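You operate a simulated robot arm through the tools that you are given. There is no shell and no other tool. Be economical: measure what you need, move in short steps, check, and stop when the job is done.

Carry out the task below with a simulated two-armed robot. There is one attempt and no reset: what you move stays moved.

JOB
Park both cup slides at mark 1, lock them and carry the bar to the blue rack.
Fine: mark 1 whatever the card shows; green lever locked before the teal clamp comes off; both hands on the bar.

The check looks at the end state, three seconds after you hand in, the way a careful person would. Anything else that was tipped, shoved, dropped, spilled or broken makes it a failure.

ROBOT AND FRAMES
Two 7-joint arms with three-finger grippers on one trunk, on a base that drives. Base frame: it is fixed to the floor where the robot stands at the start and does not move with it; the origin is under the middle of the robot, x ahead of it, y to its left, z up; the surface under the hand at the start is at about z = 85. Readings come in cm, rad, newtons and seconds.
The left shoulder is at the start at [3, 12.4, 113.3], the right one opposite. With the tool pointing down near the work surface each hand reaches from about 10 to 78 cm from the robot's upright axis, wherever it stands, measured 20 degrees to its own side. Places, roughly: green lock lever [60, 10, 100]; red cup slide [60, 20, 90]; teal clamp [60, 30, 90]; top of the blue rack [60, 150, 80]; yellow cup slide [60, -10, 90]. Payload 2.2 kg a hand.
Tool frame (each hand has its own): the origin (TCP) lies between the finger pads and is the grasp point; the fingertips stand 2.8 cm ahead of it; z points along the fingers, y is the line along which they close. The gripper opens to 10.2 cm. The gripper's body begins 7.1 cm behind the TCP.
Orientation is that of the tool frame in the base frame, as a unit quaternion [x, y, z, w]. With the fingers straight down and closing along the base's y, the tool's x points along the base's -x, its y along +y and its z along -z.

CONTROLS
- The arms move only by the tool nudge_tool. It takes "left_targets", "right_targets" or both (then of equal length, played together; a hand with none holds still); each is a list of rows, each an object of numbers (a shift or turn left out is 0, a gripper value left out holds the last): "rx", "ry", "rz": the turn, a rotation vector about the tool's x, y, z in units of 120 degrees (1.0 is 120 degrees); "tx", "ty", "tz": the shift along the tool's x, y, z in units of 100 mm (1.0 is 100 mm); "hand": the gripper command, from -1 (shut) to 1 (fully open), values between in proportion. In form: [{"rx": .., "ry": .., "rz": .., "tx": .., "ty": .., "tz": .., "hand": ..}, ...]. A call has 1 to 8 rows; each row is the pose to reach, as a shift and turn from the pose commanded when the call began, along the tool's axes at that moment. A call with a number of a shift or a turn outside -1 to 1 is refused whole. A row lasts 0.2 s, in which the tool goes at most 5 cm and 0.15 rad; a call with a longer step from one row to the next is refused whole, and so is a gripper value outside its range. Where a pose cannot be reached the arm comes as near as it can. A force on the tool above 60 N (or 10 N above the force at the start of the call, whichever is more), or a blocked arm, ends the call early, and 0.2 s more pass. Each finger halts on what it meets, pressing with about 39 N; the grip force reading is that of the motor and also rises with nothing between the fingers. The clock runs only during rows and for 0.2 s after the last one: add rows that repeat a pose to give the fingers time. The reply holds the time, the measured pose of the TCP, the force on the tool along the base axes, the opening and the grip force, in the units named above and with some noise, with the torque about the TCP (base axes, N m) and any sound that the robot's microphone picked up.
- Cameras (640 x 400 px; columns grow to the right, rows downward): "scene" is now at [4.14, 1.03, 184.45]; the picture's right is [0.14, -0.99, 0.00], its down [-0.81, -0.11, -0.58] and it looks along [0.58, 0.08, -0.81] (base axes); focal length 260 px, centre (320, 200). "left" rides on the left gripper at [7.2, 3.8, -8.6] in its tool frame; the picture's right is [-0.47, 0.89, 0.00], its down [-0.60, -0.32, -0.73] and it looks along [-0.65, -0.34, 0.68] (tool axes); focal length 256 px, centre (320, 200). "right" rides on the right gripper at [6.9, 4.4, -8.6] in its tool frame; the picture's right is [-0.53, 0.85, 0.00], its down [-0.58, -0.36, -0.73] and it looks along [-0.62, -0.39, 0.68] (tool axes); focal length 256 px, centre (320, 200). There is no depth. A picture from a camera that has moved, and an enlarged one, comes with that camera's place and axes in the base frame and with its lens.
- camera(camera): a new picture of that camera. It takes no simulated time.
- raise_lower(by): slides the trunk up (or, below 0, down) by that many cm; the arms and the scene camera ride with it, the base frame stays. It gives what a move gives, with no picture.
- roll_base(legs): drives the robot by 1 to 6 legs, each [ahead, left, turn to the left] in cm, cm and rad, along the robot's own axes; the way and the turn of a leg run together, so that a leg with both is an arc; at most 150 cm and 3.142 rad a leg. The arms and the cameras ride along, it lands a little off, and it stops where it bumps. It gives what a move gives.
- aim_head(pan, tilt): turns the head with the scene camera to pan (to the left, within 2.496 rad either way) and tilt (down, from -0.506 to 1.204), counted from straight ahead of the robot. It gives what a move gives.
- enlarge(camera, box): a new picture of the part [left, top, right, bottom] of that camera's present view, enlarged. It takes no simulated time.
- finish_job(): hands the job in; it is judged then, once.

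Work in short steps. Places have to be worked out from the pictures, the camera data and where the tool is seen: move nearer, look again, correct. Check each grasp and each placing, and mend what went wrong. You have 120 turns and 88 pictures in all, those below and enlarged ones among them. Open the grippers and draw the arms clear of the work before you hand the job in, unless the task says otherwise; then end with one line.

The tools are called after "Request:" by a JSON object that holds its "name" and its "arguments". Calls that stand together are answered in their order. nudge_tool: Moves the arms, as the interface text tells. Its arguments: {"type":"object","properties":{"left_targets":{"type":"array","items":{"type":"object","properties":{"rx":{"type":"number"},"ry":{"type":"number"},"rz":{"type":"number"},"tx":{"type":"number"},"ty":{"type":"number"},"tz":{"type":"number"},"hand":{"type":"number"}}}},"right_targets":{"type":"array","items":{"type":"object","properties":{"rx":{"type":"number"},"ry":{"type":"number"},"rz":{"type":"number"},"tx":{"type":"number"},"ty":{"type":"number"},"tz":{"type":"number"},"hand":{"type":"number"}}}}},"required":[]} The other tools are called the same way: raise_lower (by) slides the trunk up or down; roll_base (legs) drives the base; aim_head (pan, tilt) turns the head that bears the scene camera; camera (camera) takes a picture; enlarge (camera, box) takes an enlarged picture of a part of a camera's view; finish_job () hands the job in.

At the start:

```text
time_s: 0.0
left_tool_pos: [44.61, 33.55, 122.22]
left_ee_rot: [0.0, 1.0, 0.001, -0.001]
left_wrist_force: [0.4, -0.6, -0.7]
left_wrist_torque: [0.06, -0.01, 0.02]
left_gripper_width: 10.21
left_finger_force: 0.0
right_tool_pos: [41.43, -5.34, 119.85]
right_ee_rot: [-0.001, 1.0, 0.001, 0.0]
right_wrist_force: [0.6, -0.1, 0.1]
right_wrist_torque: [0.0, 0.02, -0.01]
right_gripper_width: 10.2
right_finger_force: 0.0
trunk travel left (down, up): [-37.5, 16.5]
robot x, y, heading: [-0.25, -0.04, 0.0]
head pan, tilt: [0.138, 0.949]
```

scene: 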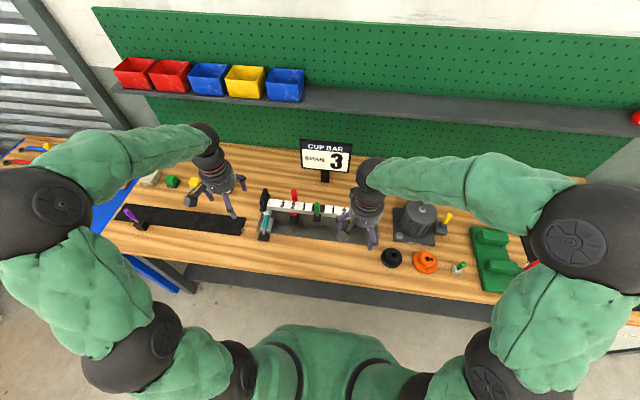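
right: 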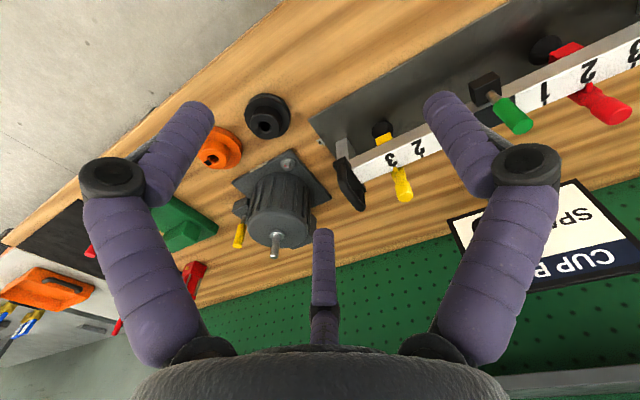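
left: 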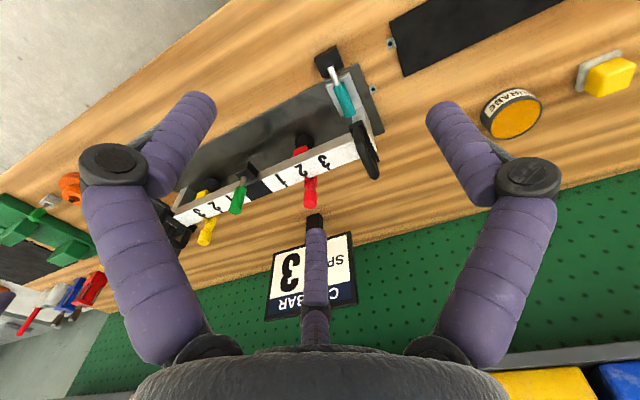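

I start by looking closely at the bar with its slides in the scene and wrist views.

Request:
{"name": "enlarge", "arguments": {"camera": "scene", "box": [230, 130, 410, 260]}}

Request:
{"name": "enlarge", "arguments": {"camera": "left", "box": [160, 40, 400, 260]}}

Request:
{"name": "enlarge", "arguments": {"camera": "right", "box": [320, 0, 640, 220]}}

```text
3.08 times, centred on (320, 195) of scene
camera zoom: at [4.14, 1.03, 184.45], right [0.14, -0.99, 0.0], down [-0.81, -0.11, -0.58], along [0.58, 0.08, -0.81], focal length 800 px, centre (320, 215)
```

zoom: 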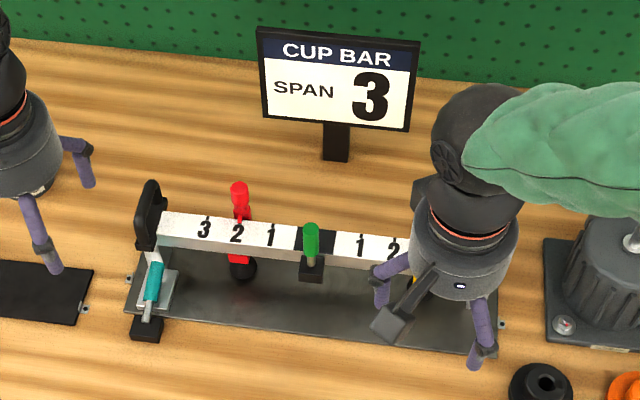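

```text
1.82 times, centred on (280, 150) of left
camera zoom: at [37.49, 37.36, 130.82], right [0.47, 0.89, 0.0], down [0.6, -0.32, 0.73], along [0.65, -0.34, -0.68], focal length 465 px, centre (393, 291)
```

zoom: 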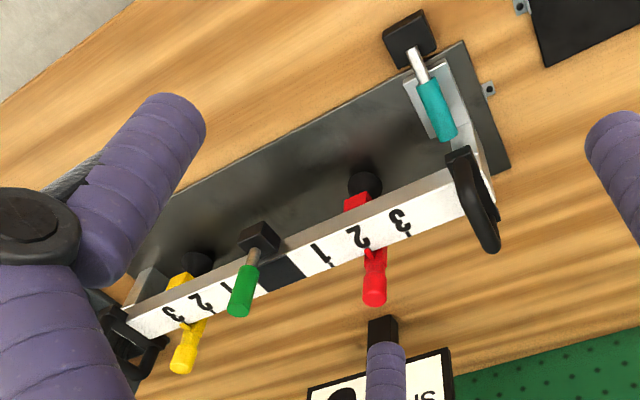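

```text
1.82 times, centred on (480, 110) of right
camera zoom: at [34.56, -1.0, 128.54], right [0.53, 0.85, 0.0], down [0.58, -0.36, 0.73], along [0.62, -0.39, -0.68], focal length 465 px, centre (29, 364)
```

zoom: 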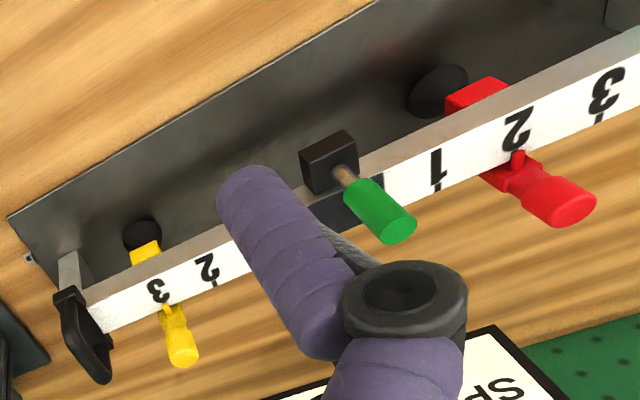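

The bar's left slide (red) sits near 2, the right one (yellow) near 3; the green lever is in the middle and the teal clamp at the left end. I move the right hand out to the side to get a clear view.

Request:
{"name": "nudge_tool", "arguments": {"right_targets": [{"ty": -0.45}, {"ty": -0.9}, {"ty": -1.0, "tx": 0.3}, {"ty": -1.0, "tx": 0.3}]}}

Request:
{"name": "enlarge", "arguments": {"camera": "scene", "box": [230, 130, 410, 260]}}

Request:
{"name": "enlarge", "arguments": {"camera": "right", "box": [320, 0, 640, 220]}}

```text
time_s: 1.0
left_tool_pos: [44.77, 33.58, 122.19]
left_ee_rot: [0.0, 1.0, 0.0, -0.001]
left_wrist_force: [0.4, -0.2, 0.1]
left_wrist_torque: [0.01, 0.04, -0.02]
left_gripper_width: 10.2
left_finger_force: 0.1
right_tool_pos: [38.44, -15.45, 119.99]
right_ee_rot: [0.001, 1.0, 0.0, -0.001]
right_wrist_force: [0.3, -0.6, 0.2]
right_wrist_torque: [-0.04, -0.01, 0.01]
right_gripper_width: 10.18
right_finger_force: 0.0
trunk travel left (down, up): [-37.5, 16.5]
robot x, y, heading: [-0.01, -0.1, -0.003]
head pan, tilt: [0.138, 0.949]
```

```text
3.08 times, centred on (320, 195) of scene
camera zoom: at [4.31, 1.01, 184.45], right [0.14, -0.99, 0.0], down [-0.81, -0.11, -0.58], along [0.58, 0.08, -0.81], focal length 800 px, centre (320, 215)
```

zoom: 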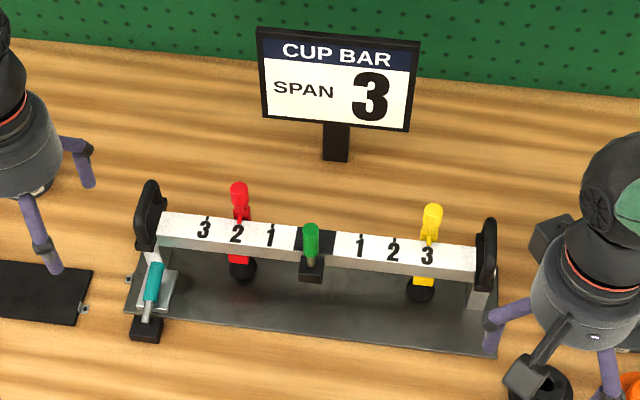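

```text
1.82 times, centred on (480, 110) of right
camera zoom: at [31.55, -11.07, 128.63], right [0.53, 0.85, 0.0], down [0.58, -0.36, 0.73], along [0.62, -0.39, -0.68], focal length 465 px, centre (29, 364)
```

zoom: 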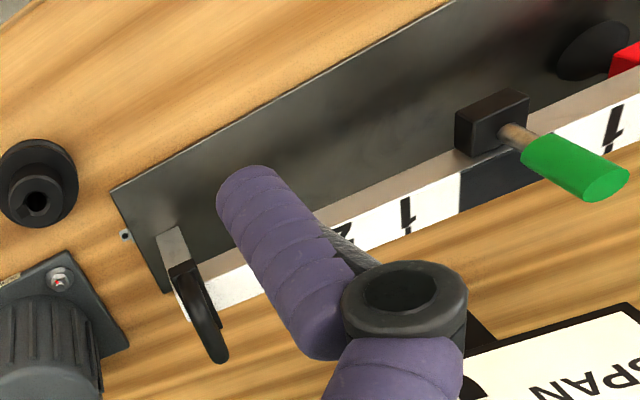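

The bar top is at about z 95.5, x 63, marks about 4.5 cm apart centred at y≈9.8; lever tip at (60, 10, 103), red knob top at (67, 20, 100). I bring the left hand closer for a good look at the lever and the slides.

Request:
{"name": "nudge_tool", "arguments": {"left_targets": [{"ty": -0.4, "tz": 0.2}, {"ty": -0.8, "tz": 0.4}, {"ty": -1.0, "tz": 0.8}, {"ty": -1.0, "tz": 1.0}, {"ty": -1.0, "tz": 1.0}]}}

Request:
{"name": "camera", "arguments": {"camera": "left"}}

Request:
{"name": "enlarge", "arguments": {"camera": "scene", "box": [255, 170, 355, 232]}}

```text
time_s: 2.2
left_tool_pos: [44.55, 23.51, 112.28]
left_ee_rot: [0.0, 1.0, -0.001, 0.0]
left_wrist_force: [0.7, 0.3, -0.1]
left_wrist_torque: [0.01, 0.0, -0.01]
left_gripper_width: 10.19
left_finger_force: 0.1
right_tool_pos: [38.36, -15.52, 120.12]
right_ee_rot: [0.0, 1.0, 0.0, 0.0]
right_wrist_force: [-0.1, 0.1, 0.9]
right_wrist_torque: [0.04, 0.0, -0.02]
right_gripper_width: 10.19
right_finger_force: 0.2
trunk travel left (down, up): [-37.5, 16.5]
robot x, y, heading: [0.03, 0.02, -0.001]
head pan, tilt: [0.138, 0.949]
```

```text
79 pictures are left
camera left: at [37.48, 27.3, 120.78], right [0.46, 0.89, 0.0], down [0.6, -0.32, 0.73], along [0.65, -0.34, -0.68], focal length 256 px, centre (320, 200)
```

left: 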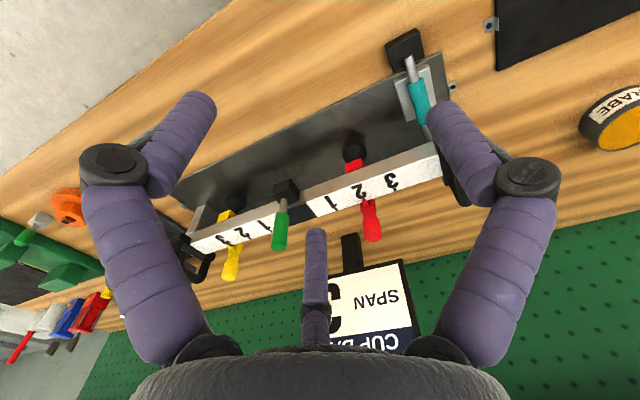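

```text
6.40 times, centred on (305, 201) of scene
camera zoom: at [4.11, 1.01, 184.46], right [0.14, -0.99, 0.0], down [-0.81, -0.11, -0.58], along [0.58, 0.08, -0.81], focal length 1664 px, centre (416, 194)
```

zoom: 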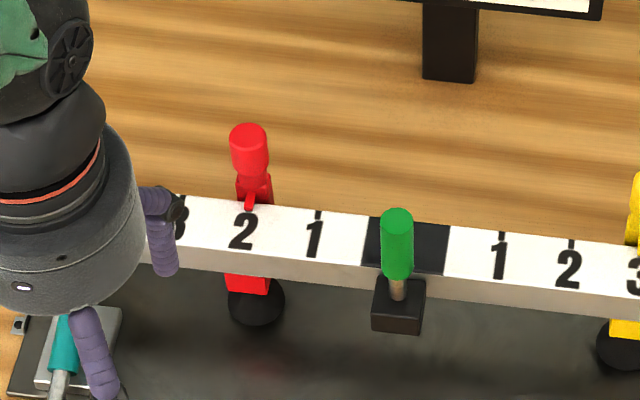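

Ticks sit at the bar's rear edge with a thin pointer on each slide; red is on 2. I go nearer to see the lever's pivot, and shut the left fingers to learn how they look when closed.

Request:
{"name": "nudge_tool", "arguments": {"left_targets": [{"tx": -0.2, "ty": -0.3, "tz": 0.2, "hand": -1}, {"tx": -0.4, "ty": -0.6, "tz": 0.4}, {"tx": -0.6, "ty": -0.85, "tz": 0.58}, {"tx": -0.6, "ty": -0.85, "tz": 0.58}]}}

Request:
{"name": "camera", "arguments": {"camera": "left"}}

Request:
{"name": "camera", "arguments": {"camera": "scene"}}

```text
time_s: 3.2
left_tool_pos: [50.61, 15.06, 106.34]
left_ee_rot: [0.0, 1.0, -0.001, 0.001]
left_wrist_force: [0.0, -1.2, -0.2]
left_wrist_torque: [0.01, -0.03, 0.02]
left_gripper_width: 0.23
left_finger_force: 32.1
right_tool_pos: [38.19, -15.42, 119.92]
right_ee_rot: [0.0, 1.0, -0.001, 0.0]
right_wrist_force: [-0.6, 0.6, 0.0]
right_wrist_torque: [0.0, -0.02, -0.05]
right_gripper_width: 10.2
right_finger_force: 0.0
trunk travel left (down, up): [-37.5, 16.5]
robot x, y, heading: [0.21, 0.06, -0.003]
head pan, tilt: [0.138, 0.949]
```

```text
77 pictures are left
camera left: at [43.41, 18.87, 114.93], right [0.46, 0.89, 0.0], down [0.6, -0.32, 0.73], along [0.65, -0.34, -0.68], focal length 256 px, centre (320, 200)
```

left: 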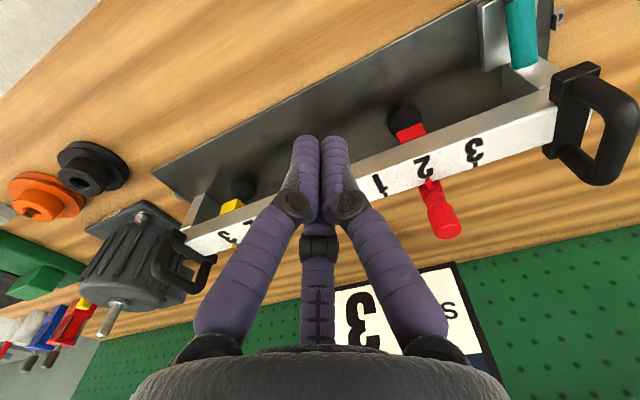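

```text
76 pictures are left
camera scene: at [4.02, 1.08, 184.46], right [0.14, -0.99, 0.0], down [-0.81, -0.11, -0.58], along [0.58, 0.08, -0.81], focal length 260 px, centre (320, 200)
```

scene: 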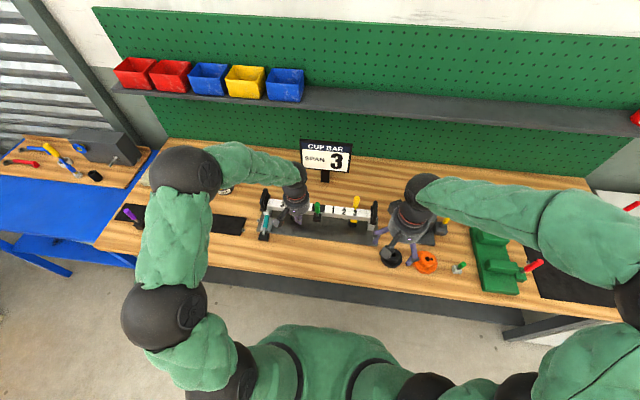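

The visual hand has three fingers meeting under the wrist, and they hide the lever here. I open it and lift 5 cm to see the lever between the fingers.

Request:
{"name": "nudge_tool", "arguments": {"left_targets": [{"tz": -0.4, "hand": 1}, {"tz": -0.5}, {"tz": -0.5}, {"tz": -0.5}]}}

Request:
{"name": "enlarge", "arguments": {"camera": "left", "box": [220, 90, 440, 230]}}

Request:
{"name": "enlarge", "arguments": {"camera": "left", "box": [420, 0, 640, 200]}}

```text
time_s: 4.2
left_tool_pos: [50.63, 15.12, 111.45]
left_ee_rot: [0.0, 1.0, 0.001, 0.0]
left_wrist_force: [-0.5, -0.2, -0.2]
left_wrist_torque: [0.0, 0.0, 0.0]
left_gripper_width: 10.2
left_finger_force: 0.1
right_tool_pos: [38.4, -15.44, 120.04]
right_ee_rot: [0.0, 1.0, 0.0, 0.0]
right_wrist_force: [0.1, 0.6, 0.2]
right_wrist_torque: [0.0, -0.01, 0.0]
right_gripper_width: 10.21
right_finger_force: 0.1
trunk travel left (down, up): [-37.5, 16.5]
robot x, y, heading: [0.18, -0.12, 0.004]
head pan, tilt: [0.138, 0.949]
```

```text
2.86 times, centred on (330, 160) of left
camera zoom: at [43.48, 18.98, 120.01], right [0.46, 0.89, 0.0], down [0.6, -0.32, 0.73], along [0.65, -0.34, -0.68], focal length 731 px, centre (291, 314)
```

zoom: 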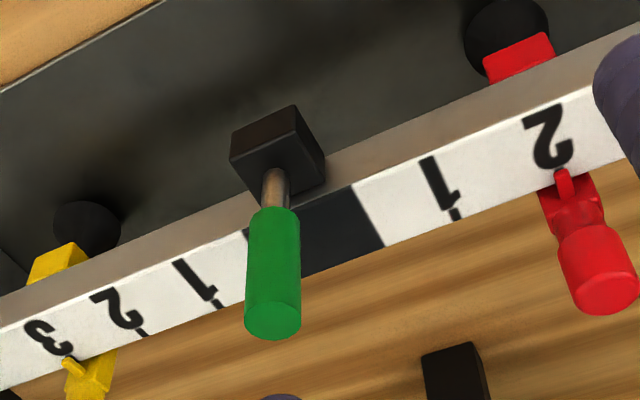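

```text
2.00 times, centred on (530, 100) of left
camera zoom: at [43.48, 18.98, 120.01], right [0.46, 0.89, 0.0], down [0.6, -0.32, 0.73], along [0.65, -0.34, -0.68], focal length 512 px, centre (-100, 400)
```

zoom: 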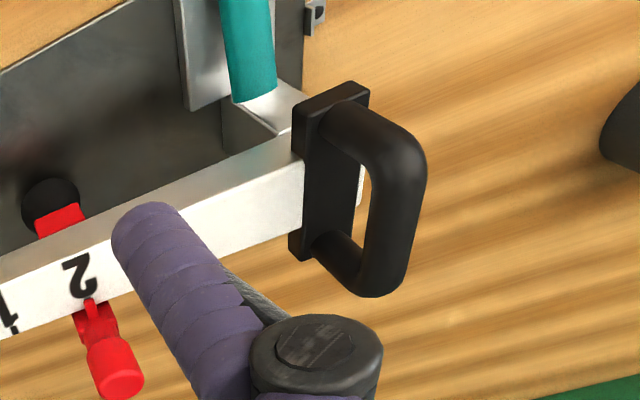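

The lever is a vertical rod on a block at the bar's front; handles are upright D-loops whose grip runs along x. Triangulated knob tops: red (67.4, 20.7, 99.9), yellow (67.3, -5.0, 99.9). I bring each hand above its knob.

Request:
{"name": "nudge_tool", "arguments": {"left_targets": [{"tx": -0.3, "ty": 0.15}, {"tx": -0.6, "ty": 0.3}, {"tx": -0.9, "ty": 0.5}, {"tx": -1.0, "ty": 0.56}, {"tx": -1.0, "ty": 0.56}], "right_targets": [{"tx": -0.3, "ty": 0.3, "tz": 0.2}, {"tx": -0.6, "ty": 0.6, "tz": 0.4}, {"tx": -0.9, "ty": 0.9, "tz": 0.6}, {"tx": -1.0, "ty": 1.0, "tz": 0.8}, {"tx": -1.0, "ty": 1.0, "tz": 0.8}]}}

Request:
{"name": "nudge_tool", "arguments": {"left_targets": [{"tx": -0.25}, {"tx": -0.5}, {"tx": -0.68}, {"tx": -0.68}], "right_targets": [{"tx": -0.35}, {"tx": -0.7}, {"tx": -1.0}, {"tx": -1.0}]}}

Request:
{"name": "nudge_tool", "arguments": {"right_targets": [{"tx": -0.4, "ty": 0.02}, {"tx": -0.89, "ty": 0.04}, {"tx": -0.89, "ty": 0.04}]}}

Request:
{"name": "camera", "arguments": {"camera": "left"}}

Request:
{"name": "camera", "arguments": {"camera": "right"}}

```text
time_s: 5.4
left_tool_pos: [60.91, 20.71, 111.56]
left_ee_rot: [0.0, 1.0, 0.001, -0.001]
left_wrist_force: [-0.3, -0.6, 1.0]
left_wrist_torque: [0.01, 0.0, 0.05]
left_gripper_width: 10.19
left_finger_force: 0.1
right_tool_pos: [48.23, -5.26, 111.72]
right_ee_rot: [0.0, 1.0, 0.0, 0.0]
right_wrist_force: [-0.1, 1.2, 0.3]
right_wrist_torque: [0.02, 0.04, 0.01]
right_gripper_width: 10.22
right_finger_force: 0.0
trunk travel left (down, up): [-37.5, 16.5]
robot x, y, heading: [0.04, 0.25, 0.003]
head pan, tilt: [0.138, 0.949]
```

```text
time_s: 6.4
left_tool_pos: [67.62, 20.53, 111.52]
left_ee_rot: [0.0, 1.0, 0.0, 0.0]
left_wrist_force: [0.0, 0.2, 0.0]
left_wrist_torque: [-0.03, 0.0, 0.02]
left_gripper_width: 10.22
left_finger_force: 0.1
right_tool_pos: [58.23, -5.34, 112.04]
right_ee_rot: [0.0, 1.0, 0.001, 0.0]
right_wrist_force: [0.7, 0.0, 0.1]
right_wrist_torque: [0.0, 0.0, -0.01]
right_gripper_width: 10.18
right_finger_force: 0.1
trunk travel left (down, up): [-37.5, 16.5]
robot x, y, heading: [0.31, -0.13, -0.001]
head pan, tilt: [0.138, 0.949]
```

```text
time_s: 7.2
left_tool_pos: [67.55, 20.5, 111.59]
left_ee_rot: [0.0, 1.0, 0.0, 0.0]
left_wrist_force: [-0.1, -0.3, -0.3]
left_wrist_torque: [0.02, -0.02, 0.01]
left_gripper_width: 10.22
left_finger_force: 0.0
right_tool_pos: [66.96, -4.88, 111.82]
right_ee_rot: [0.001, 1.0, 0.0, 0.0]
right_wrist_force: [-0.3, -0.5, 0.3]
right_wrist_torque: [0.03, -0.04, 0.0]
right_gripper_width: 10.24
right_finger_force: 0.1
trunk travel left (down, up): [-37.5, 16.5]
robot x, y, heading: [-0.04, -0.11, 0.003]
head pan, tilt: [0.138, 0.949]
```

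```text
73 pictures are left
camera left: at [60.35, 24.41, 120.16], right [0.47, 0.89, 0.0], down [0.6, -0.32, 0.73], along [0.65, -0.34, -0.68], focal length 256 px, centre (320, 200)
```

left: 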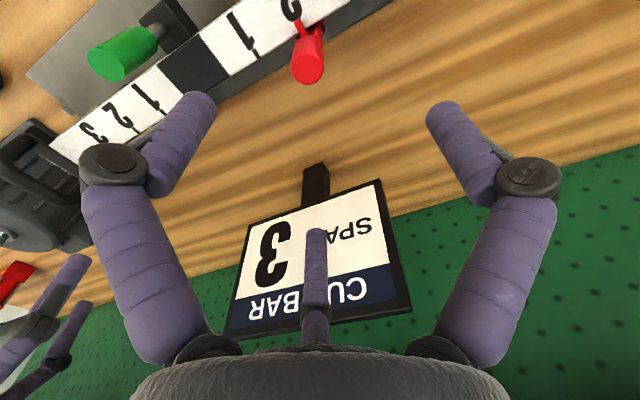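

```text
72 pictures are left
camera right: at [60.12, -0.55, 120.44], right [0.53, 0.85, 0.0], down [0.58, -0.36, 0.73], along [0.62, -0.39, -0.68], focal length 256 px, centre (320, 200)
```

right: 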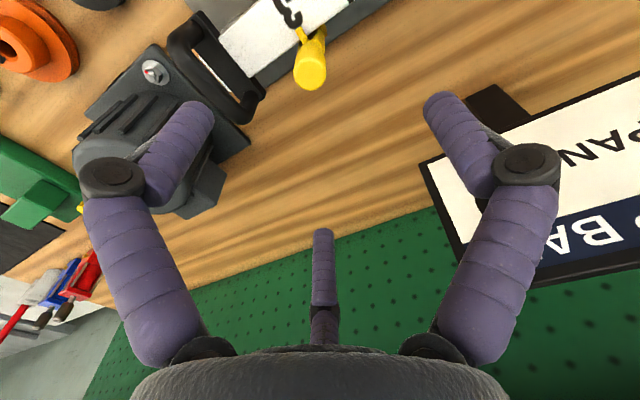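

Both knobs lie nearly under the hands (red about (67.0, 20.0), yellow about (66.5, -5.1)). I correct slightly and descend 10 cm.

Request:
{"name": "nudge_tool", "arguments": {"left_targets": [{"tx": 0.05, "ty": -0.04, "tz": 0.3}, {"tx": 0.05, "ty": -0.04, "tz": 0.6}, {"tx": 0.05, "ty": -0.04, "tz": 0.85}, {"tx": 0.05, "ty": -0.04, "tz": 1.0}, {"tx": 0.05, "ty": -0.04, "tz": 1.0}], "right_targets": [{"tx": 0.02, "ty": 0.0, "tz": 0.3}, {"tx": 0.02, "ty": 0.0, "tz": 0.6}, {"tx": 0.02, "ty": 0.0, "tz": 0.85}, {"tx": 0.02, "ty": 0.0, "tz": 1.0}, {"tx": 0.02, "ty": 0.0, "tz": 1.0}]}}

Request:
{"name": "camera", "arguments": {"camera": "left"}}

Request:
{"name": "camera", "arguments": {"camera": "right"}}

```text
time_s: 8.4
left_tool_pos: [66.88, 20.27, 101.56]
left_ee_rot: [-0.001, 1.0, 0.0, 0.0]
left_wrist_force: [-0.1, -0.2, -0.3]
left_wrist_torque: [0.01, 0.0, -0.02]
left_gripper_width: 10.2
left_finger_force: 0.0
right_tool_pos: [66.99, -4.99, 101.8]
right_ee_rot: [0.0, 1.0, 0.001, 0.0]
right_wrist_force: [-0.7, 0.3, 0.0]
right_wrist_torque: [-0.01, -0.04, -0.02]
right_gripper_width: 10.21
right_finger_force: 0.1
trunk travel left (down, up): [-37.5, 16.5]
robot x, y, heading: [-0.13, -0.08, -0.005]
head pan, tilt: [0.138, 0.949]
```

```text
71 pictures are left
camera left: at [59.75, 24.17, 110.1], right [0.46, 0.89, 0.0], down [0.6, -0.32, 0.73], along [0.65, -0.34, -0.68], focal length 256 px, centre (320, 200)
```

left: 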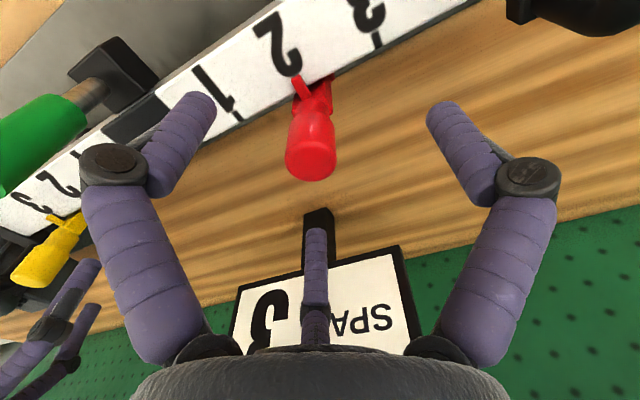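

```text
70 pictures are left
camera right: at [60.17, -0.5, 110.47], right [0.53, 0.85, 0.0], down [0.58, -0.36, 0.73], along [0.62, -0.39, -0.68], focal length 256 px, centre (320, 200)
```

right: 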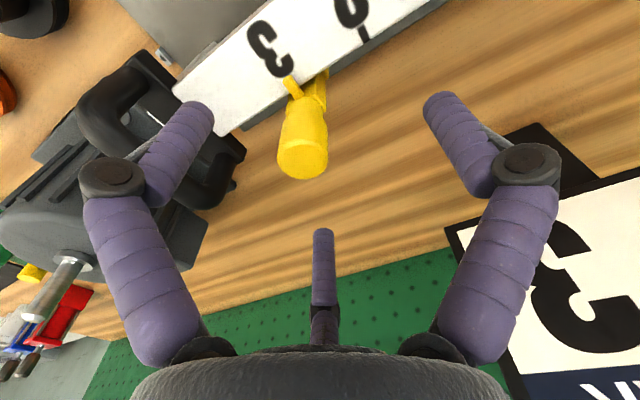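

The red top is at (66.9, 20.0), the yellow at (67.0, -5.9). I go down 2.6 cm and close both hands on the knobs.

Request:
{"name": "nudge_tool", "arguments": {"left_targets": [{"ty": -0.02, "tz": 0.26}, {"ty": -0.02, "tz": 0.26, "hand": -1}, {"ty": -0.02, "tz": 0.26}, {"ty": -0.02, "tz": 0.26}, {"ty": -0.02, "tz": 0.26}], "right_targets": [{"ty": -0.08, "tz": 0.28}, {"ty": -0.08, "tz": 0.28, "hand": -1}, {"ty": -0.08, "tz": 0.28}, {"ty": -0.08, "tz": 0.28}, {"ty": -0.08, "tz": 0.28}]}}

Request:
{"name": "camera", "arguments": {"camera": "left"}}

Request:
{"name": "camera", "arguments": {"camera": "right"}}

```text
time_s: 9.6
left_tool_pos: [66.96, 20.08, 99.14]
left_ee_rot: [0.0, 1.0, 0.001, 0.0]
left_wrist_force: [-1.6, -1.7, 2.5]
left_wrist_torque: [-0.03, -0.22, 0.52]
left_gripper_width: 3.06
left_finger_force: 39.2
right_tool_pos: [67.22, -5.77, 99.14]
right_ee_rot: [0.0, 1.0, 0.0, 0.0]
right_wrist_force: [2.7, -2.8, 1.9]
right_wrist_torque: [-0.83, -0.25, 0.12]
right_gripper_width: 2.71
right_finger_force: 39.2
trunk travel left (down, up): [-37.5, 16.5]
robot x, y, heading: [-0.31, 0.08, 0.001]
head pan, tilt: [0.138, 0.949]
```

```text
69 pictures are left
camera left: at [59.75, 23.94, 107.56], right [0.46, 0.89, 0.0], down [0.6, -0.32, 0.73], along [0.65, -0.34, -0.68], focal length 256 px, centre (320, 200)
```

left: 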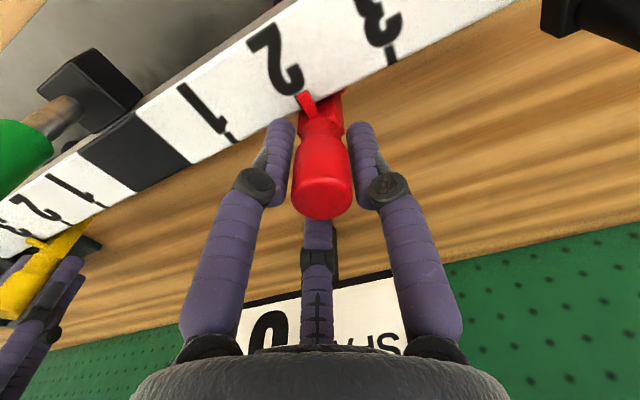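

```text
68 pictures are left
camera right: at [60.35, -1.35, 107.73], right [0.53, 0.85, 0.0], down [0.58, -0.36, 0.73], along [0.62, -0.39, -0.68], focal length 256 px, centre (320, 200)
```

right: 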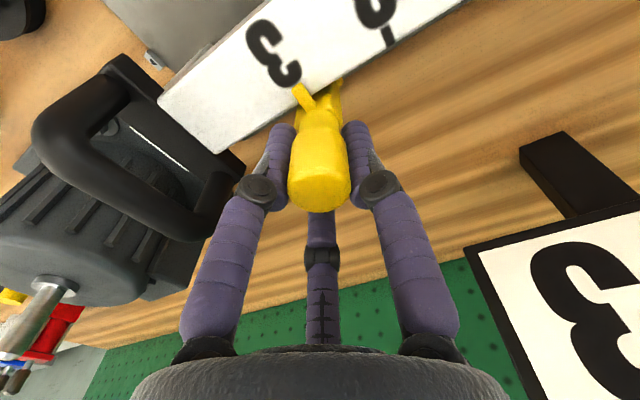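

Both knobs are held. Ticks: mark 1 left at y≈16.0, red pointer ≈20.6, so red needs -4.6 cm; I slide it gently first.

Request:
{"name": "nudge_tool", "arguments": {"left_targets": [{"ty": -0.08}, {"ty": -0.16}, {"ty": -0.24}, {"ty": -0.32}, {"ty": -0.4}, {"ty": -0.46}, {"ty": -0.46}]}}

Request:
{"name": "camera", "arguments": {"camera": "left"}}

```text
time_s: 11.2
left_tool_pos: [66.95, 15.16, 99.08]
left_ee_rot: [0.0, 1.0, 0.0, 0.001]
left_wrist_force: [-17.0, -0.8, 31.2]
left_wrist_torque: [0.11, 0.89, 0.71]
left_gripper_width: 3.1
left_finger_force: 39.3
right_tool_pos: [67.37, -5.79, 99.09]
right_ee_rot: [0.0, 1.0, 0.0, 0.002]
right_wrist_force: [21.1, -1.5, -0.8]
right_wrist_torque: [-0.53, -0.14, -0.02]
right_gripper_width: 2.7
right_finger_force: 39.6
trunk travel left (down, up): [-37.5, 16.5]
robot x, y, heading: [-0.28, -0.03, -0.004]
head pan, tilt: [0.138, 0.949]
```

```text
67 pictures are left
camera left: at [59.77, 19.1, 107.5], right [0.46, 0.89, 0.0], down [0.6, -0.32, 0.73], along [0.65, -0.34, -0.68], focal length 256 px, centre (320, 200)
```

left: 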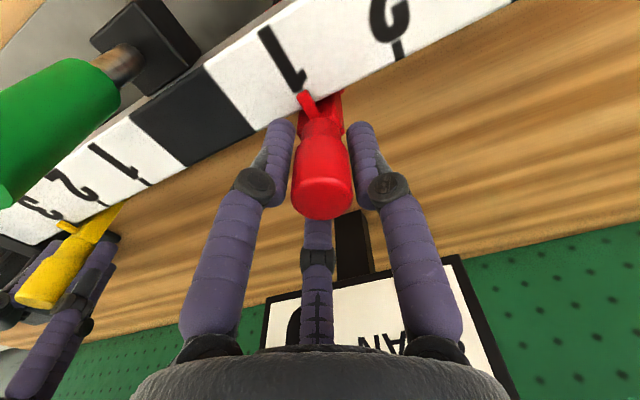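

It slid to about mark 1. I look closely at pointer and tick.

Request:
{"name": "enlarge", "arguments": {"camera": "left", "box": [250, 20, 410, 130]}}

```text
3.64 times, centred on (330, 75) of left
camera zoom: at [59.77, 19.1, 107.5], right [0.46, 0.89, 0.0], down [0.6, -0.32, 0.73], along [0.65, -0.34, -0.68], focal length 931 px, centre (284, 654)
```

zoom: 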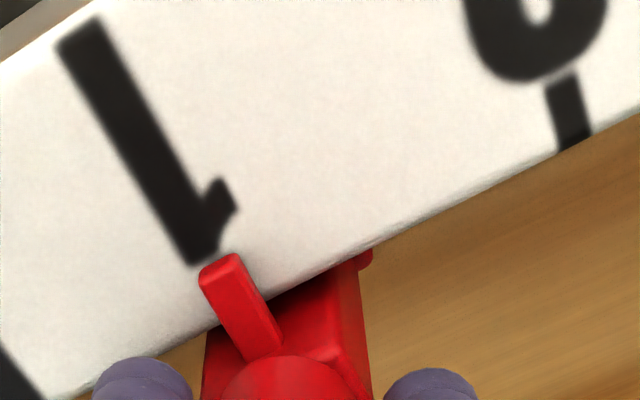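

The pointer covers the tick of mark 1 (computed tick line coincides with it). I release the left hand and lift it away.

Request:
{"name": "nudge_tool", "arguments": {"left_targets": [{"hand": 0.1}, {"hand": 0.1}, {"hand": 0.1}, {"tz": -0.3}, {"tz": -0.7}, {"tz": -1.0}, {"tz": -1.0}]}}

Request:
{"name": "nudge_tool", "arguments": {"left_targets": [{"ty": 0.4}, {"ty": 0.8}, {"ty": 0.9, "tx": 0.3}, {"ty": 0.9, "tx": 0.6}, {"ty": 0.9, "tx": 0.6}]}}

Request:
{"name": "enlarge", "arguments": {"camera": "scene", "box": [255, 175, 385, 255]}}

```text
time_s: 12.8
left_tool_pos: [67.01, 15.34, 109.04]
left_ee_rot: [0.001, 1.0, 0.0, 0.001]
left_wrist_force: [-1.2, -0.9, -0.2]
left_wrist_torque: [-0.01, 0.01, -0.01]
left_gripper_width: 5.61
left_finger_force: 0.1
right_tool_pos: [67.24, -5.74, 99.18]
right_ee_rot: [0.0, 1.0, 0.0, 0.001]
right_wrist_force: [4.2, -1.3, 8.5]
right_wrist_torque: [-0.48, 0.17, 0.04]
right_gripper_width: 2.68
right_finger_force: 39.2
trunk travel left (down, up): [-37.5, 16.5]
robot x, y, heading: [0.01, -0.02, -0.002]
head pan, tilt: [0.138, 0.949]
```

```text
time_s: 14.0
left_tool_pos: [60.87, 24.34, 108.75]
left_ee_rot: [0.0, 1.0, 0.0, 0.0]
left_wrist_force: [0.2, 0.8, 0.1]
left_wrist_torque: [-0.01, 0.03, 0.0]
left_gripper_width: 5.6
left_finger_force: 0.1
right_tool_pos: [67.27, -5.74, 99.08]
right_ee_rot: [-0.001, 1.0, 0.001, 0.001]
right_wrist_force: [4.3, -1.2, 7.8]
right_wrist_torque: [-0.52, -0.27, -0.01]
right_gripper_width: 2.7
right_finger_force: 39.3
trunk travel left (down, up): [-37.5, 16.5]
robot x, y, heading: [0.12, -0.36, -0.0]
head pan, tilt: [0.138, 0.949]
```

```text
4.92 times, centred on (320, 215) of scene
camera zoom: at [4.15, 1.03, 184.46], right [0.14, -0.99, 0.0], down [-0.81, -0.11, -0.58], along [0.58, 0.08, -0.81], focal length 1280 px, centre (320, 126)
```

zoom: 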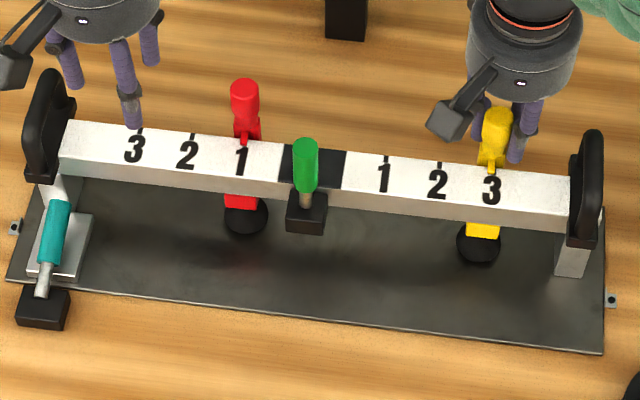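

Red sits on 1. Now I slide yellow by +8.8 cm towards mark 1.

Request:
{"name": "nudge_tool", "arguments": {"right_targets": [{"ty": 0.12}, {"ty": 0.24}, {"ty": 0.36}, {"ty": 0.48}, {"ty": 0.6}, {"ty": 0.72}, {"ty": 0.84}, {"ty": 0.86}]}}

Request:
{"name": "enlarge", "arguments": {"camera": "right", "box": [220, 0, 420, 130]}}

Request:
{"name": "enlarge", "arguments": {"camera": "scene", "box": [265, 180, 375, 245]}}

```text
time_s: 15.8
left_tool_pos: [61.05, 24.29, 108.68]
left_ee_rot: [0.0, 1.0, 0.0, 0.0]
left_wrist_force: [-0.7, -0.1, 0.1]
left_wrist_torque: [0.02, 0.02, 0.0]
left_gripper_width: 5.59
left_finger_force: 0.1
right_tool_pos: [67.35, 2.83, 99.11]
right_ee_rot: [-0.001, 1.0, -0.001, 0.0]
right_wrist_force: [11.0, 1.1, 2.5]
right_wrist_torque: [-0.4, 0.29, -0.05]
right_gripper_width: 2.68
right_finger_force: 39.2
trunk travel left (down, up): [-37.5, 16.5]
robot x, y, heading: [-0.08, 0.06, -0.005]
head pan, tilt: [0.138, 0.949]
```

```text
3.08 times, centred on (320, 65) of right
camera zoom: at [60.4, 7.27, 107.73], right [0.53, 0.85, 0.0], down [0.58, -0.37, 0.73], along [0.62, -0.39, -0.68], focal length 788 px, centre (320, 615)
```

zoom: 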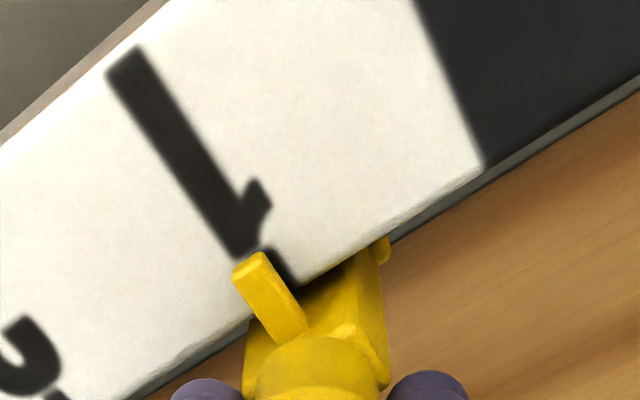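

```text
5.82 times, centred on (320, 212) of scene
camera zoom: at [4.31, 1.05, 184.45], right [0.14, -0.99, 0.0], down [-0.81, -0.11, -0.58], along [0.58, 0.08, -0.81], focal length 1513 px, centre (320, 127)
```

zoom: 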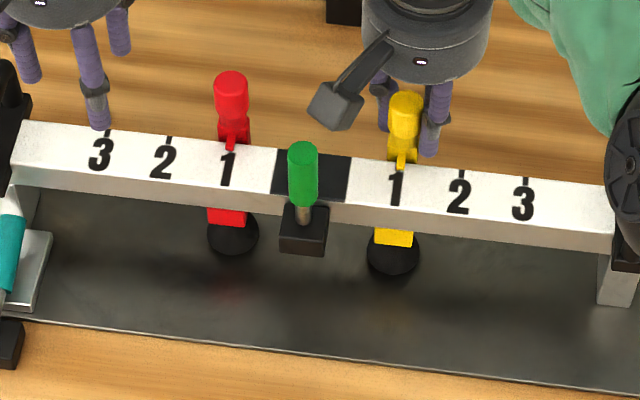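

Wrist view suggests yellow is 2–4 mm short, partly parallax; I check with a tight scene zoom on both.

Request:
{"name": "enlarge", "arguments": {"camera": "scene", "box": [324, 198, 364, 223]}}

Request:
{"name": "enlarge", "arguments": {"camera": "scene", "box": [280, 195, 320, 220]}}

```text
16.00 times, centred on (344, 210) of scene
camera zoom: at [4.31, 1.05, 184.45], right [0.14, -0.99, 0.0], down [-0.81, -0.11, -0.58], along [0.58, 0.08, -0.81], focal length 4160 px, centre (-64, 32)
```

zoom: 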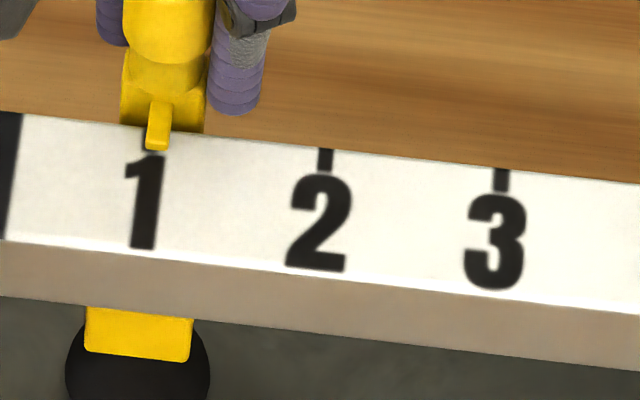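

```text
16.00 times, centred on (300, 208) of scene
camera zoom: at [4.31, 1.05, 184.45], right [0.14, -0.99, 0.0], down [-0.81, -0.11, -0.58], along [0.58, 0.08, -0.81], focal length 4160 px, centre (640, 80)
```

zoom: 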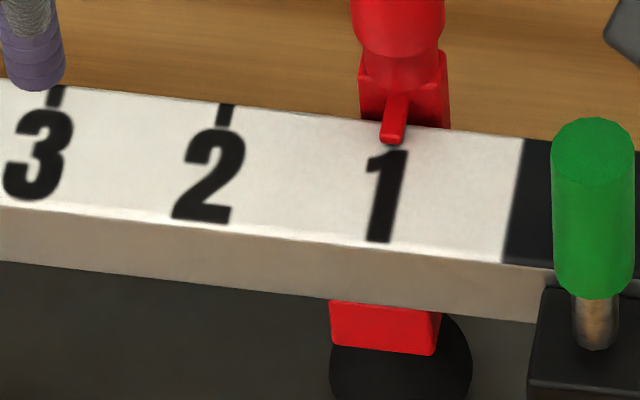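

Yellow is ~1.3 mm short; red ~1.2 mm outside, fine. I nudge yellow by 1.4 mm and then release and lift.

Request:
{"name": "nudge_tool", "arguments": {"right_targets": [{"ty": 0.014}, {"ty": 0.014}, {"ty": 0.014, "hand": 0.05}, {"ty": 0.014, "hand": 0.05}, {"ty": 0.014}, {"ty": 0.014, "tz": -0.4}, {"ty": 0.014, "tz": -0.8}, {"ty": 0.014, "tz": -1.0}]}}

Request:
{"name": "nudge_tool", "arguments": {"right_targets": [{"ty": -0.4}, {"ty": -0.8}, {"ty": -1.0, "tx": 0.3}, {"ty": -1.0, "tx": 0.7}, {"ty": -1.0, "tx": 1.0}, {"ty": -1.0, "tx": 1.0}]}}

Request:
{"name": "enlarge", "arguments": {"camera": "scene", "box": [284, 193, 364, 223]}}

```text
time_s: 17.6
left_tool_pos: [60.9, 24.24, 108.76]
left_ee_rot: [-0.001, 1.0, 0.0, 0.0]
left_wrist_force: [-0.3, -0.4, 0.9]
left_wrist_torque: [-0.01, 0.01, 0.01]
left_gripper_width: 5.61
left_finger_force: 0.1
right_tool_pos: [67.33, 2.89, 109.26]
right_ee_rot: [-0.001, 1.0, 0.0, 0.0]
right_wrist_force: [-0.1, 0.5, -0.2]
right_wrist_torque: [-0.01, 0.01, 0.01]
right_gripper_width: 5.36
right_finger_force: 0.1
trunk travel left (down, up): [-37.5, 16.5]
robot x, y, heading: [0.57, 0.04, 0.003]
head pan, tilt: [0.138, 0.949]
```

```text
time_s: 19.0
left_tool_pos: [60.95, 24.26, 108.79]
left_ee_rot: [0.0, 1.0, 0.001, 0.0]
left_wrist_force: [0.1, -0.3, 0.4]
left_wrist_torque: [-0.01, 0.01, 0.01]
left_gripper_width: 5.62
left_finger_force: 0.0
right_tool_pos: [56.97, -7.13, 108.96]
right_ee_rot: [0.0, 1.0, 0.0, 0.0]
right_wrist_force: [-0.4, -0.1, 0.2]
right_wrist_torque: [0.0, 0.02, 0.02]
right_gripper_width: 5.35
right_finger_force: 0.1
trunk travel left (down, up): [-37.5, 16.5]
robot x, y, heading: [-0.1, 0.37, -0.002]
head pan, tilt: [0.138, 0.949]
```

```text
8.00 times, centred on (324, 208) of scene
camera zoom: at [4.22, 1.04, 184.45], right [0.14, -0.99, 0.0], down [-0.81, -0.11, -0.58], along [0.58, 0.08, -0.81], focal length 2080 px, centre (288, 136)
```

zoom: 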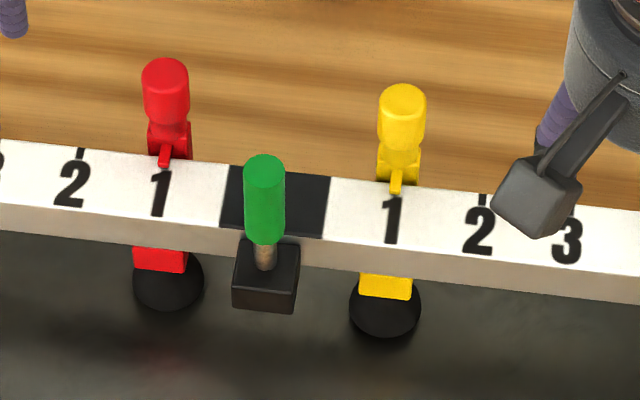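

Both pointers sit on mark 1. Next the lever: rod base ≈(59.5, 9.8, 95.7), tip ≈(60, 9.9, 103). I move the left hand above it (right hand aside a little).

Request:
{"name": "nudge_tool", "arguments": {"left_targets": [{"tz": -0.3}, {"tz": -0.4, "ty": -0.4, "tx": 0.05}, {"tz": -0.4, "ty": -0.8, "tx": 0.1}, {"tz": -0.4, "ty": -1.0, "tx": 0.12}, {"tz": -0.4, "ty": -1.0, "tx": 0.12}], "right_targets": [{"tz": -0.3}, {"tz": -0.4, "ty": -0.4}, {"tz": -0.4, "ty": -0.8}, {"tz": -0.4, "ty": -1.0}, {"tz": -0.4, "ty": -1.0}]}}

Request:
{"name": "nudge_tool", "arguments": {"left_targets": [{"ty": -0.25}, {"ty": -0.44}, {"ty": -0.44}]}}

Request:
{"name": "camera", "arguments": {"camera": "left"}}

```text
time_s: 20.2
left_tool_pos: [59.68, 14.22, 112.66]
left_ee_rot: [0.0, 1.0, 0.0, 0.001]
left_wrist_force: [-1.1, 0.3, 1.3]
left_wrist_torque: [0.0, 0.03, -0.02]
left_gripper_width: 5.63
left_finger_force: 0.0
right_tool_pos: [57.11, -17.06, 113.06]
right_ee_rot: [0.001, 1.0, 0.0, 0.001]
right_wrist_force: [-0.1, -0.7, 0.7]
right_wrist_torque: [-0.01, 0.0, 0.04]
right_gripper_width: 5.36
right_finger_force: 0.1
trunk travel left (down, up): [-37.5, 16.5]
robot x, y, heading: [0.18, -0.26, -0.005]
head pan, tilt: [0.138, 0.949]
```

```text
time_s: 21.0
left_tool_pos: [60.0, 9.85, 112.84]
left_ee_rot: [0.0, 1.0, 0.0, 0.0]
left_wrist_force: [-0.8, 0.4, 0.8]
left_wrist_torque: [0.0, 0.0, -0.02]
left_gripper_width: 5.6
left_finger_force: 0.0
right_tool_pos: [57.11, -17.17, 112.95]
right_ee_rot: [0.0, 1.0, 0.0, 0.0]
right_wrist_force: [0.8, -0.1, 0.2]
right_wrist_torque: [-0.04, -0.06, 0.0]
right_gripper_width: 5.36
right_finger_force: 0.0
trunk travel left (down, up): [-37.5, 16.5]
robot x, y, heading: [-0.01, 0.4, -0.002]
head pan, tilt: [0.138, 0.949]
```

```text
59 pictures are left
camera left: at [52.7, 13.67, 121.33], right [0.46, 0.89, 0.0], down [0.6, -0.32, 0.73], along [0.65, -0.34, -0.68], focal length 256 px, centre (320, 200)
```

left: 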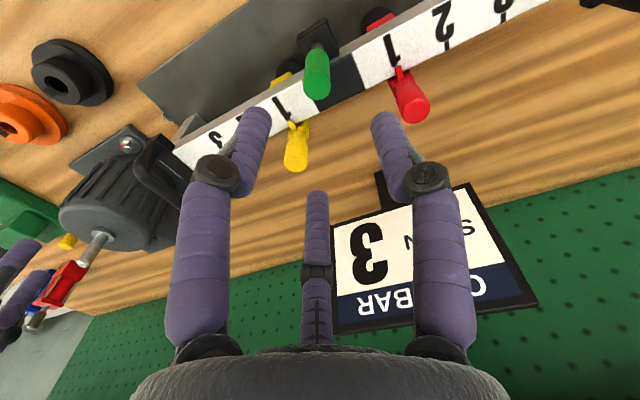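

Lever tip is exactly under the hand as predicted. I descend around it and close softly.

Request:
{"name": "nudge_tool", "arguments": {"left_targets": [{"tz": 0.3}, {"tz": 0.6}, {"tz": 0.85}, {"tz": 1.0}, {"tz": 1.0}]}}

Request:
{"name": "nudge_tool", "arguments": {"left_targets": [{"tz": 0.12}, {"tz": 0.12, "hand": -1}, {"tz": 0.12}, {"tz": 0.12}]}}

Request:
{"name": "camera", "arguments": {"camera": "left"}}

```text
time_s: 22.2
left_tool_pos: [59.76, 9.96, 102.83]
left_ee_rot: [0.001, 1.0, 0.001, 0.0]
left_wrist_force: [0.1, -1.0, -0.3]
left_wrist_torque: [-0.03, -0.01, -0.02]
left_gripper_width: 5.63
left_finger_force: 0.1
right_tool_pos: [57.04, -17.21, 113.1]
right_ee_rot: [0.0, 1.0, 0.0, 0.0]
right_wrist_force: [-0.1, 0.1, -0.5]
right_wrist_torque: [-0.02, 0.02, -0.04]
right_gripper_width: 5.38
right_finger_force: 0.1
trunk travel left (down, up): [-37.5, 16.5]
robot x, y, heading: [0.15, 0.3, -0.0]
head pan, tilt: [0.138, 0.949]
```

```text
time_s: 23.2
left_tool_pos: [59.44, 9.89, 101.57]
left_ee_rot: [0.002, 1.0, 0.001, -0.003]
left_wrist_force: [-15.7, -10.1, -0.7]
left_wrist_torque: [-0.25, 1.01, -0.04]
left_gripper_width: 1.91
left_finger_force: 38.5
right_tool_pos: [56.9, -17.25, 112.96]
right_ee_rot: [0.0, 1.0, 0.001, 0.001]
right_wrist_force: [-0.3, -0.3, -0.1]
right_wrist_torque: [0.02, -0.03, 0.02]
right_gripper_width: 5.36
right_finger_force: 0.0
trunk travel left (down, up): [-37.5, 16.5]
robot x, y, heading: [0.12, 0.12, 0.0]
head pan, tilt: [0.138, 0.949]
```

```text
58 pictures are left
camera left: at [52.31, 13.67, 110.17], right [0.47, 0.88, 0.0], down [0.61, -0.32, 0.73], along [0.64, -0.34, -0.69], focal length 256 px, centre (320, 200)
```

left: 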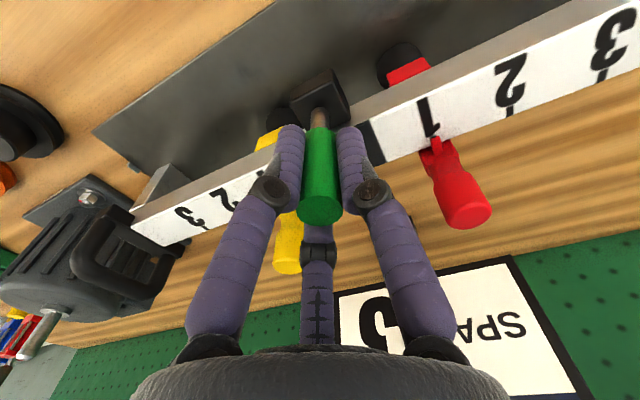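

Lever gripped (1.9 cm). I probe 6 mm to the left (+y) and read the force.

Request:
{"name": "nudge_tool", "arguments": {"left_targets": [{"ty": 0.03}, {"ty": 0.06}]}}

Request:
{"name": "nudge_tool", "arguments": {"left_targets": [{"ty": -0.06}, {"ty": -0.12}]}}

Request:
{"name": "nudge_tool", "arguments": {"left_targets": [{"ty": 0.06}, {"ty": 0.06, "tx": 0.05}]}}

Request:
{"name": "nudge_tool", "arguments": {"left_targets": [{"tx": -0.06}, {"tx": -0.1}]}}

```text
time_s: 23.8
left_tool_pos: [59.35, 9.86, 101.55]
left_ee_rot: [0.0, 1.0, 0.001, -0.001]
left_wrist_force: [-18.9, -39.2, 0.2]
left_wrist_torque: [-0.53, 0.69, 0.03]
left_gripper_width: 1.96
left_finger_force: 39.4
right_tool_pos: [56.95, -17.65, 113.05]
right_ee_rot: [0.001, 1.0, 0.002, 0.002]
right_wrist_force: [0.6, -0.5, 0.1]
right_wrist_torque: [0.0, 0.04, 0.03]
right_gripper_width: 5.34
right_finger_force: 0.0
trunk travel left (down, up): [-37.5, 16.5]
robot x, y, heading: [0.05, -0.16, -0.002]
head pan, tilt: [0.138, 0.949]
```

```text
time_s: 24.4
left_tool_pos: [59.4, 9.77, 101.71]
left_ee_rot: [-0.001, 1.0, 0.002, -0.003]
left_wrist_force: [-22.5, 0.6, -0.1]
left_wrist_torque: [-0.27, 0.5, -0.04]
left_gripper_width: 1.94
left_finger_force: 39.1
right_tool_pos: [56.94, -16.82, 113.06]
right_ee_rot: [-0.001, 1.0, 0.0, 0.001]
right_wrist_force: [0.4, -0.6, 0.2]
right_wrist_torque: [0.0, 0.02, 0.01]
right_gripper_width: 5.35
right_finger_force: 0.1
trunk travel left (down, up): [-37.5, 16.5]
robot x, y, heading: [0.22, 0.0, 0.002]
head pan, tilt: [0.138, 0.949]
```

```text
time_s: 25.0
left_tool_pos: [59.49, 9.78, 101.6]
left_ee_rot: [0.0, 1.0, 0.0, 0.0]
left_wrist_force: [-8.0, -8.9, -4.4]
left_wrist_torque: [-0.21, 0.5, 0.01]
left_gripper_width: 1.94
left_finger_force: 38.7
right_tool_pos: [57.04, -17.17, 112.94]
right_ee_rot: [0.0, 1.0, 0.0, 0.0]
right_wrist_force: [0.0, 0.4, -0.2]
right_wrist_torque: [0.03, -0.01, -0.01]
right_gripper_width: 5.35
right_finger_force: 0.0
trunk travel left (down, up): [-37.5, 16.5]
robot x, y, heading: [-0.26, 0.15, -0.003]
head pan, tilt: [0.138, 0.949]
```

```text
time_s: 25.6
left_tool_pos: [59.46, 9.75, 101.49]
left_ee_rot: [0.001, 1.0, 0.001, -0.004]
left_wrist_force: [-37.3, -9.1, 0.0]
left_wrist_torque: [-0.6, 0.65, -0.08]
left_gripper_width: 1.96
left_finger_force: 38.9
right_tool_pos: [56.71, -17.19, 113.27]
right_ee_rot: [0.0, 1.0, 0.0, 0.001]
right_wrist_force: [0.1, 0.6, -0.2]
right_wrist_torque: [0.02, 0.02, 0.02]
right_gripper_width: 5.35
right_finger_force: 0.2
trunk travel left (down, up): [-37.5, 16.5]
robot x, y, heading: [-0.05, -0.14, 0.007]
head pan, tilt: [0.138, 0.949]
```

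Stiff toward +y and +x. Now I probe toward the robot (-x), then -y.

Request:
{"name": "nudge_tool", "arguments": {"left_targets": [{"tx": 0.05}, {"tx": 0.1}, {"tx": 0.15}]}}

Request:
{"name": "nudge_tool", "arguments": {"left_targets": [{"tx": -0.05, "ty": -0.06}, {"tx": -0.08, "ty": -0.12}]}}

```text
time_s: 26.4
left_tool_pos: [59.36, 9.85, 101.69]
left_ee_rot: [0.0, 1.0, -0.001, 0.004]
left_wrist_force: [11.0, -14.9, -12.2]
left_wrist_torque: [-0.26, -0.57, 0.01]
left_gripper_width: 1.96
left_finger_force: 38.9
right_tool_pos: [57.41, -17.35, 112.8]
right_ee_rot: [0.0, 1.0, 0.001, -0.002]
right_wrist_force: [-0.3, -0.6, 0.1]
right_wrist_torque: [-0.02, 0.03, 0.0]
right_gripper_width: 5.35
right_finger_force: 0.2
trunk travel left (down, up): [-37.5, 16.5]
robot x, y, heading: [0.33, -0.32, 0.002]
head pan, tilt: [0.138, 0.949]
```

```text
time_s: 27.0
left_tool_pos: [59.41, 9.75, 101.69]
left_ee_rot: [-0.003, 1.0, 0.001, 0.0]
left_wrist_force: [-10.2, 36.4, 0.5]
left_wrist_torque: [1.26, 0.64, 0.06]
left_gripper_width: 1.95
left_finger_force: 39.1
right_tool_pos: [57.01, -16.48, 113.19]
right_ee_rot: [-0.001, 1.0, -0.002, 0.0]
right_wrist_force: [1.4, -0.5, 0.2]
right_wrist_torque: [0.0, 0.0, 0.0]
right_gripper_width: 5.36
right_finger_force: 0.0
trunk travel left (down, up): [-37.5, 16.5]
robot x, y, heading: [-0.28, -0.06, 0.002]
head pan, tilt: [0.138, 0.949]
```

Stiff both ways in y. I recentre in y and pull harder toward the robot, in small steps.

Request:
{"name": "nudge_tool", "arguments": {"left_targets": [{"ty": 0.1}, {"ty": 0.1, "tx": 0.08}, {"ty": 0.1, "tx": 0.14}]}}

Request:
{"name": "nudge_tool", "arguments": {"left_targets": [{"tx": 0.03}, {"tx": 0.06}]}}

```text
time_s: 27.8
left_tool_pos: [59.11, 9.75, 101.91]
left_ee_rot: [0.0, 1.0, -0.002, 0.004]
left_wrist_force: [28.8, 7.8, -2.3]
left_wrist_torque: [0.64, -1.73, 0.08]
left_gripper_width: 2.03
left_finger_force: 39.0
right_tool_pos: [57.46, -17.06, 112.86]
right_ee_rot: [0.001, 1.0, 0.0, -0.002]
right_wrist_force: [0.2, 0.3, -0.6]
right_wrist_torque: [0.0, -0.01, -0.02]
right_gripper_width: 5.34
right_finger_force: 0.0
trunk travel left (down, up): [-37.5, 16.5]
robot x, y, heading: [-0.14, 0.12, 0.006]
head pan, tilt: [0.138, 0.949]
```

```text
time_s: 28.4
left_tool_pos: [58.16, 9.6, 102.06]
left_ee_rot: [0.0, 1.0, -0.002, 0.005]
left_wrist_force: [29.8, -2.6, 4.6]
left_wrist_torque: [0.21, -1.85, 0.1]
left_gripper_width: 2.3
left_finger_force: 39.3
right_tool_pos: [57.26, -17.34, 112.93]
right_ee_rot: [0.0, 1.0, 0.0, 0.0]
right_wrist_force: [-0.7, -0.4, 0.2]
right_wrist_torque: [-0.03, 0.01, 0.01]
right_gripper_width: 5.34
right_finger_force: 0.0
trunk travel left (down, up): [-37.5, 16.5]
robot x, y, heading: [0.29, -0.19, 0.002]
head pan, tilt: [0.138, 0.949]
```

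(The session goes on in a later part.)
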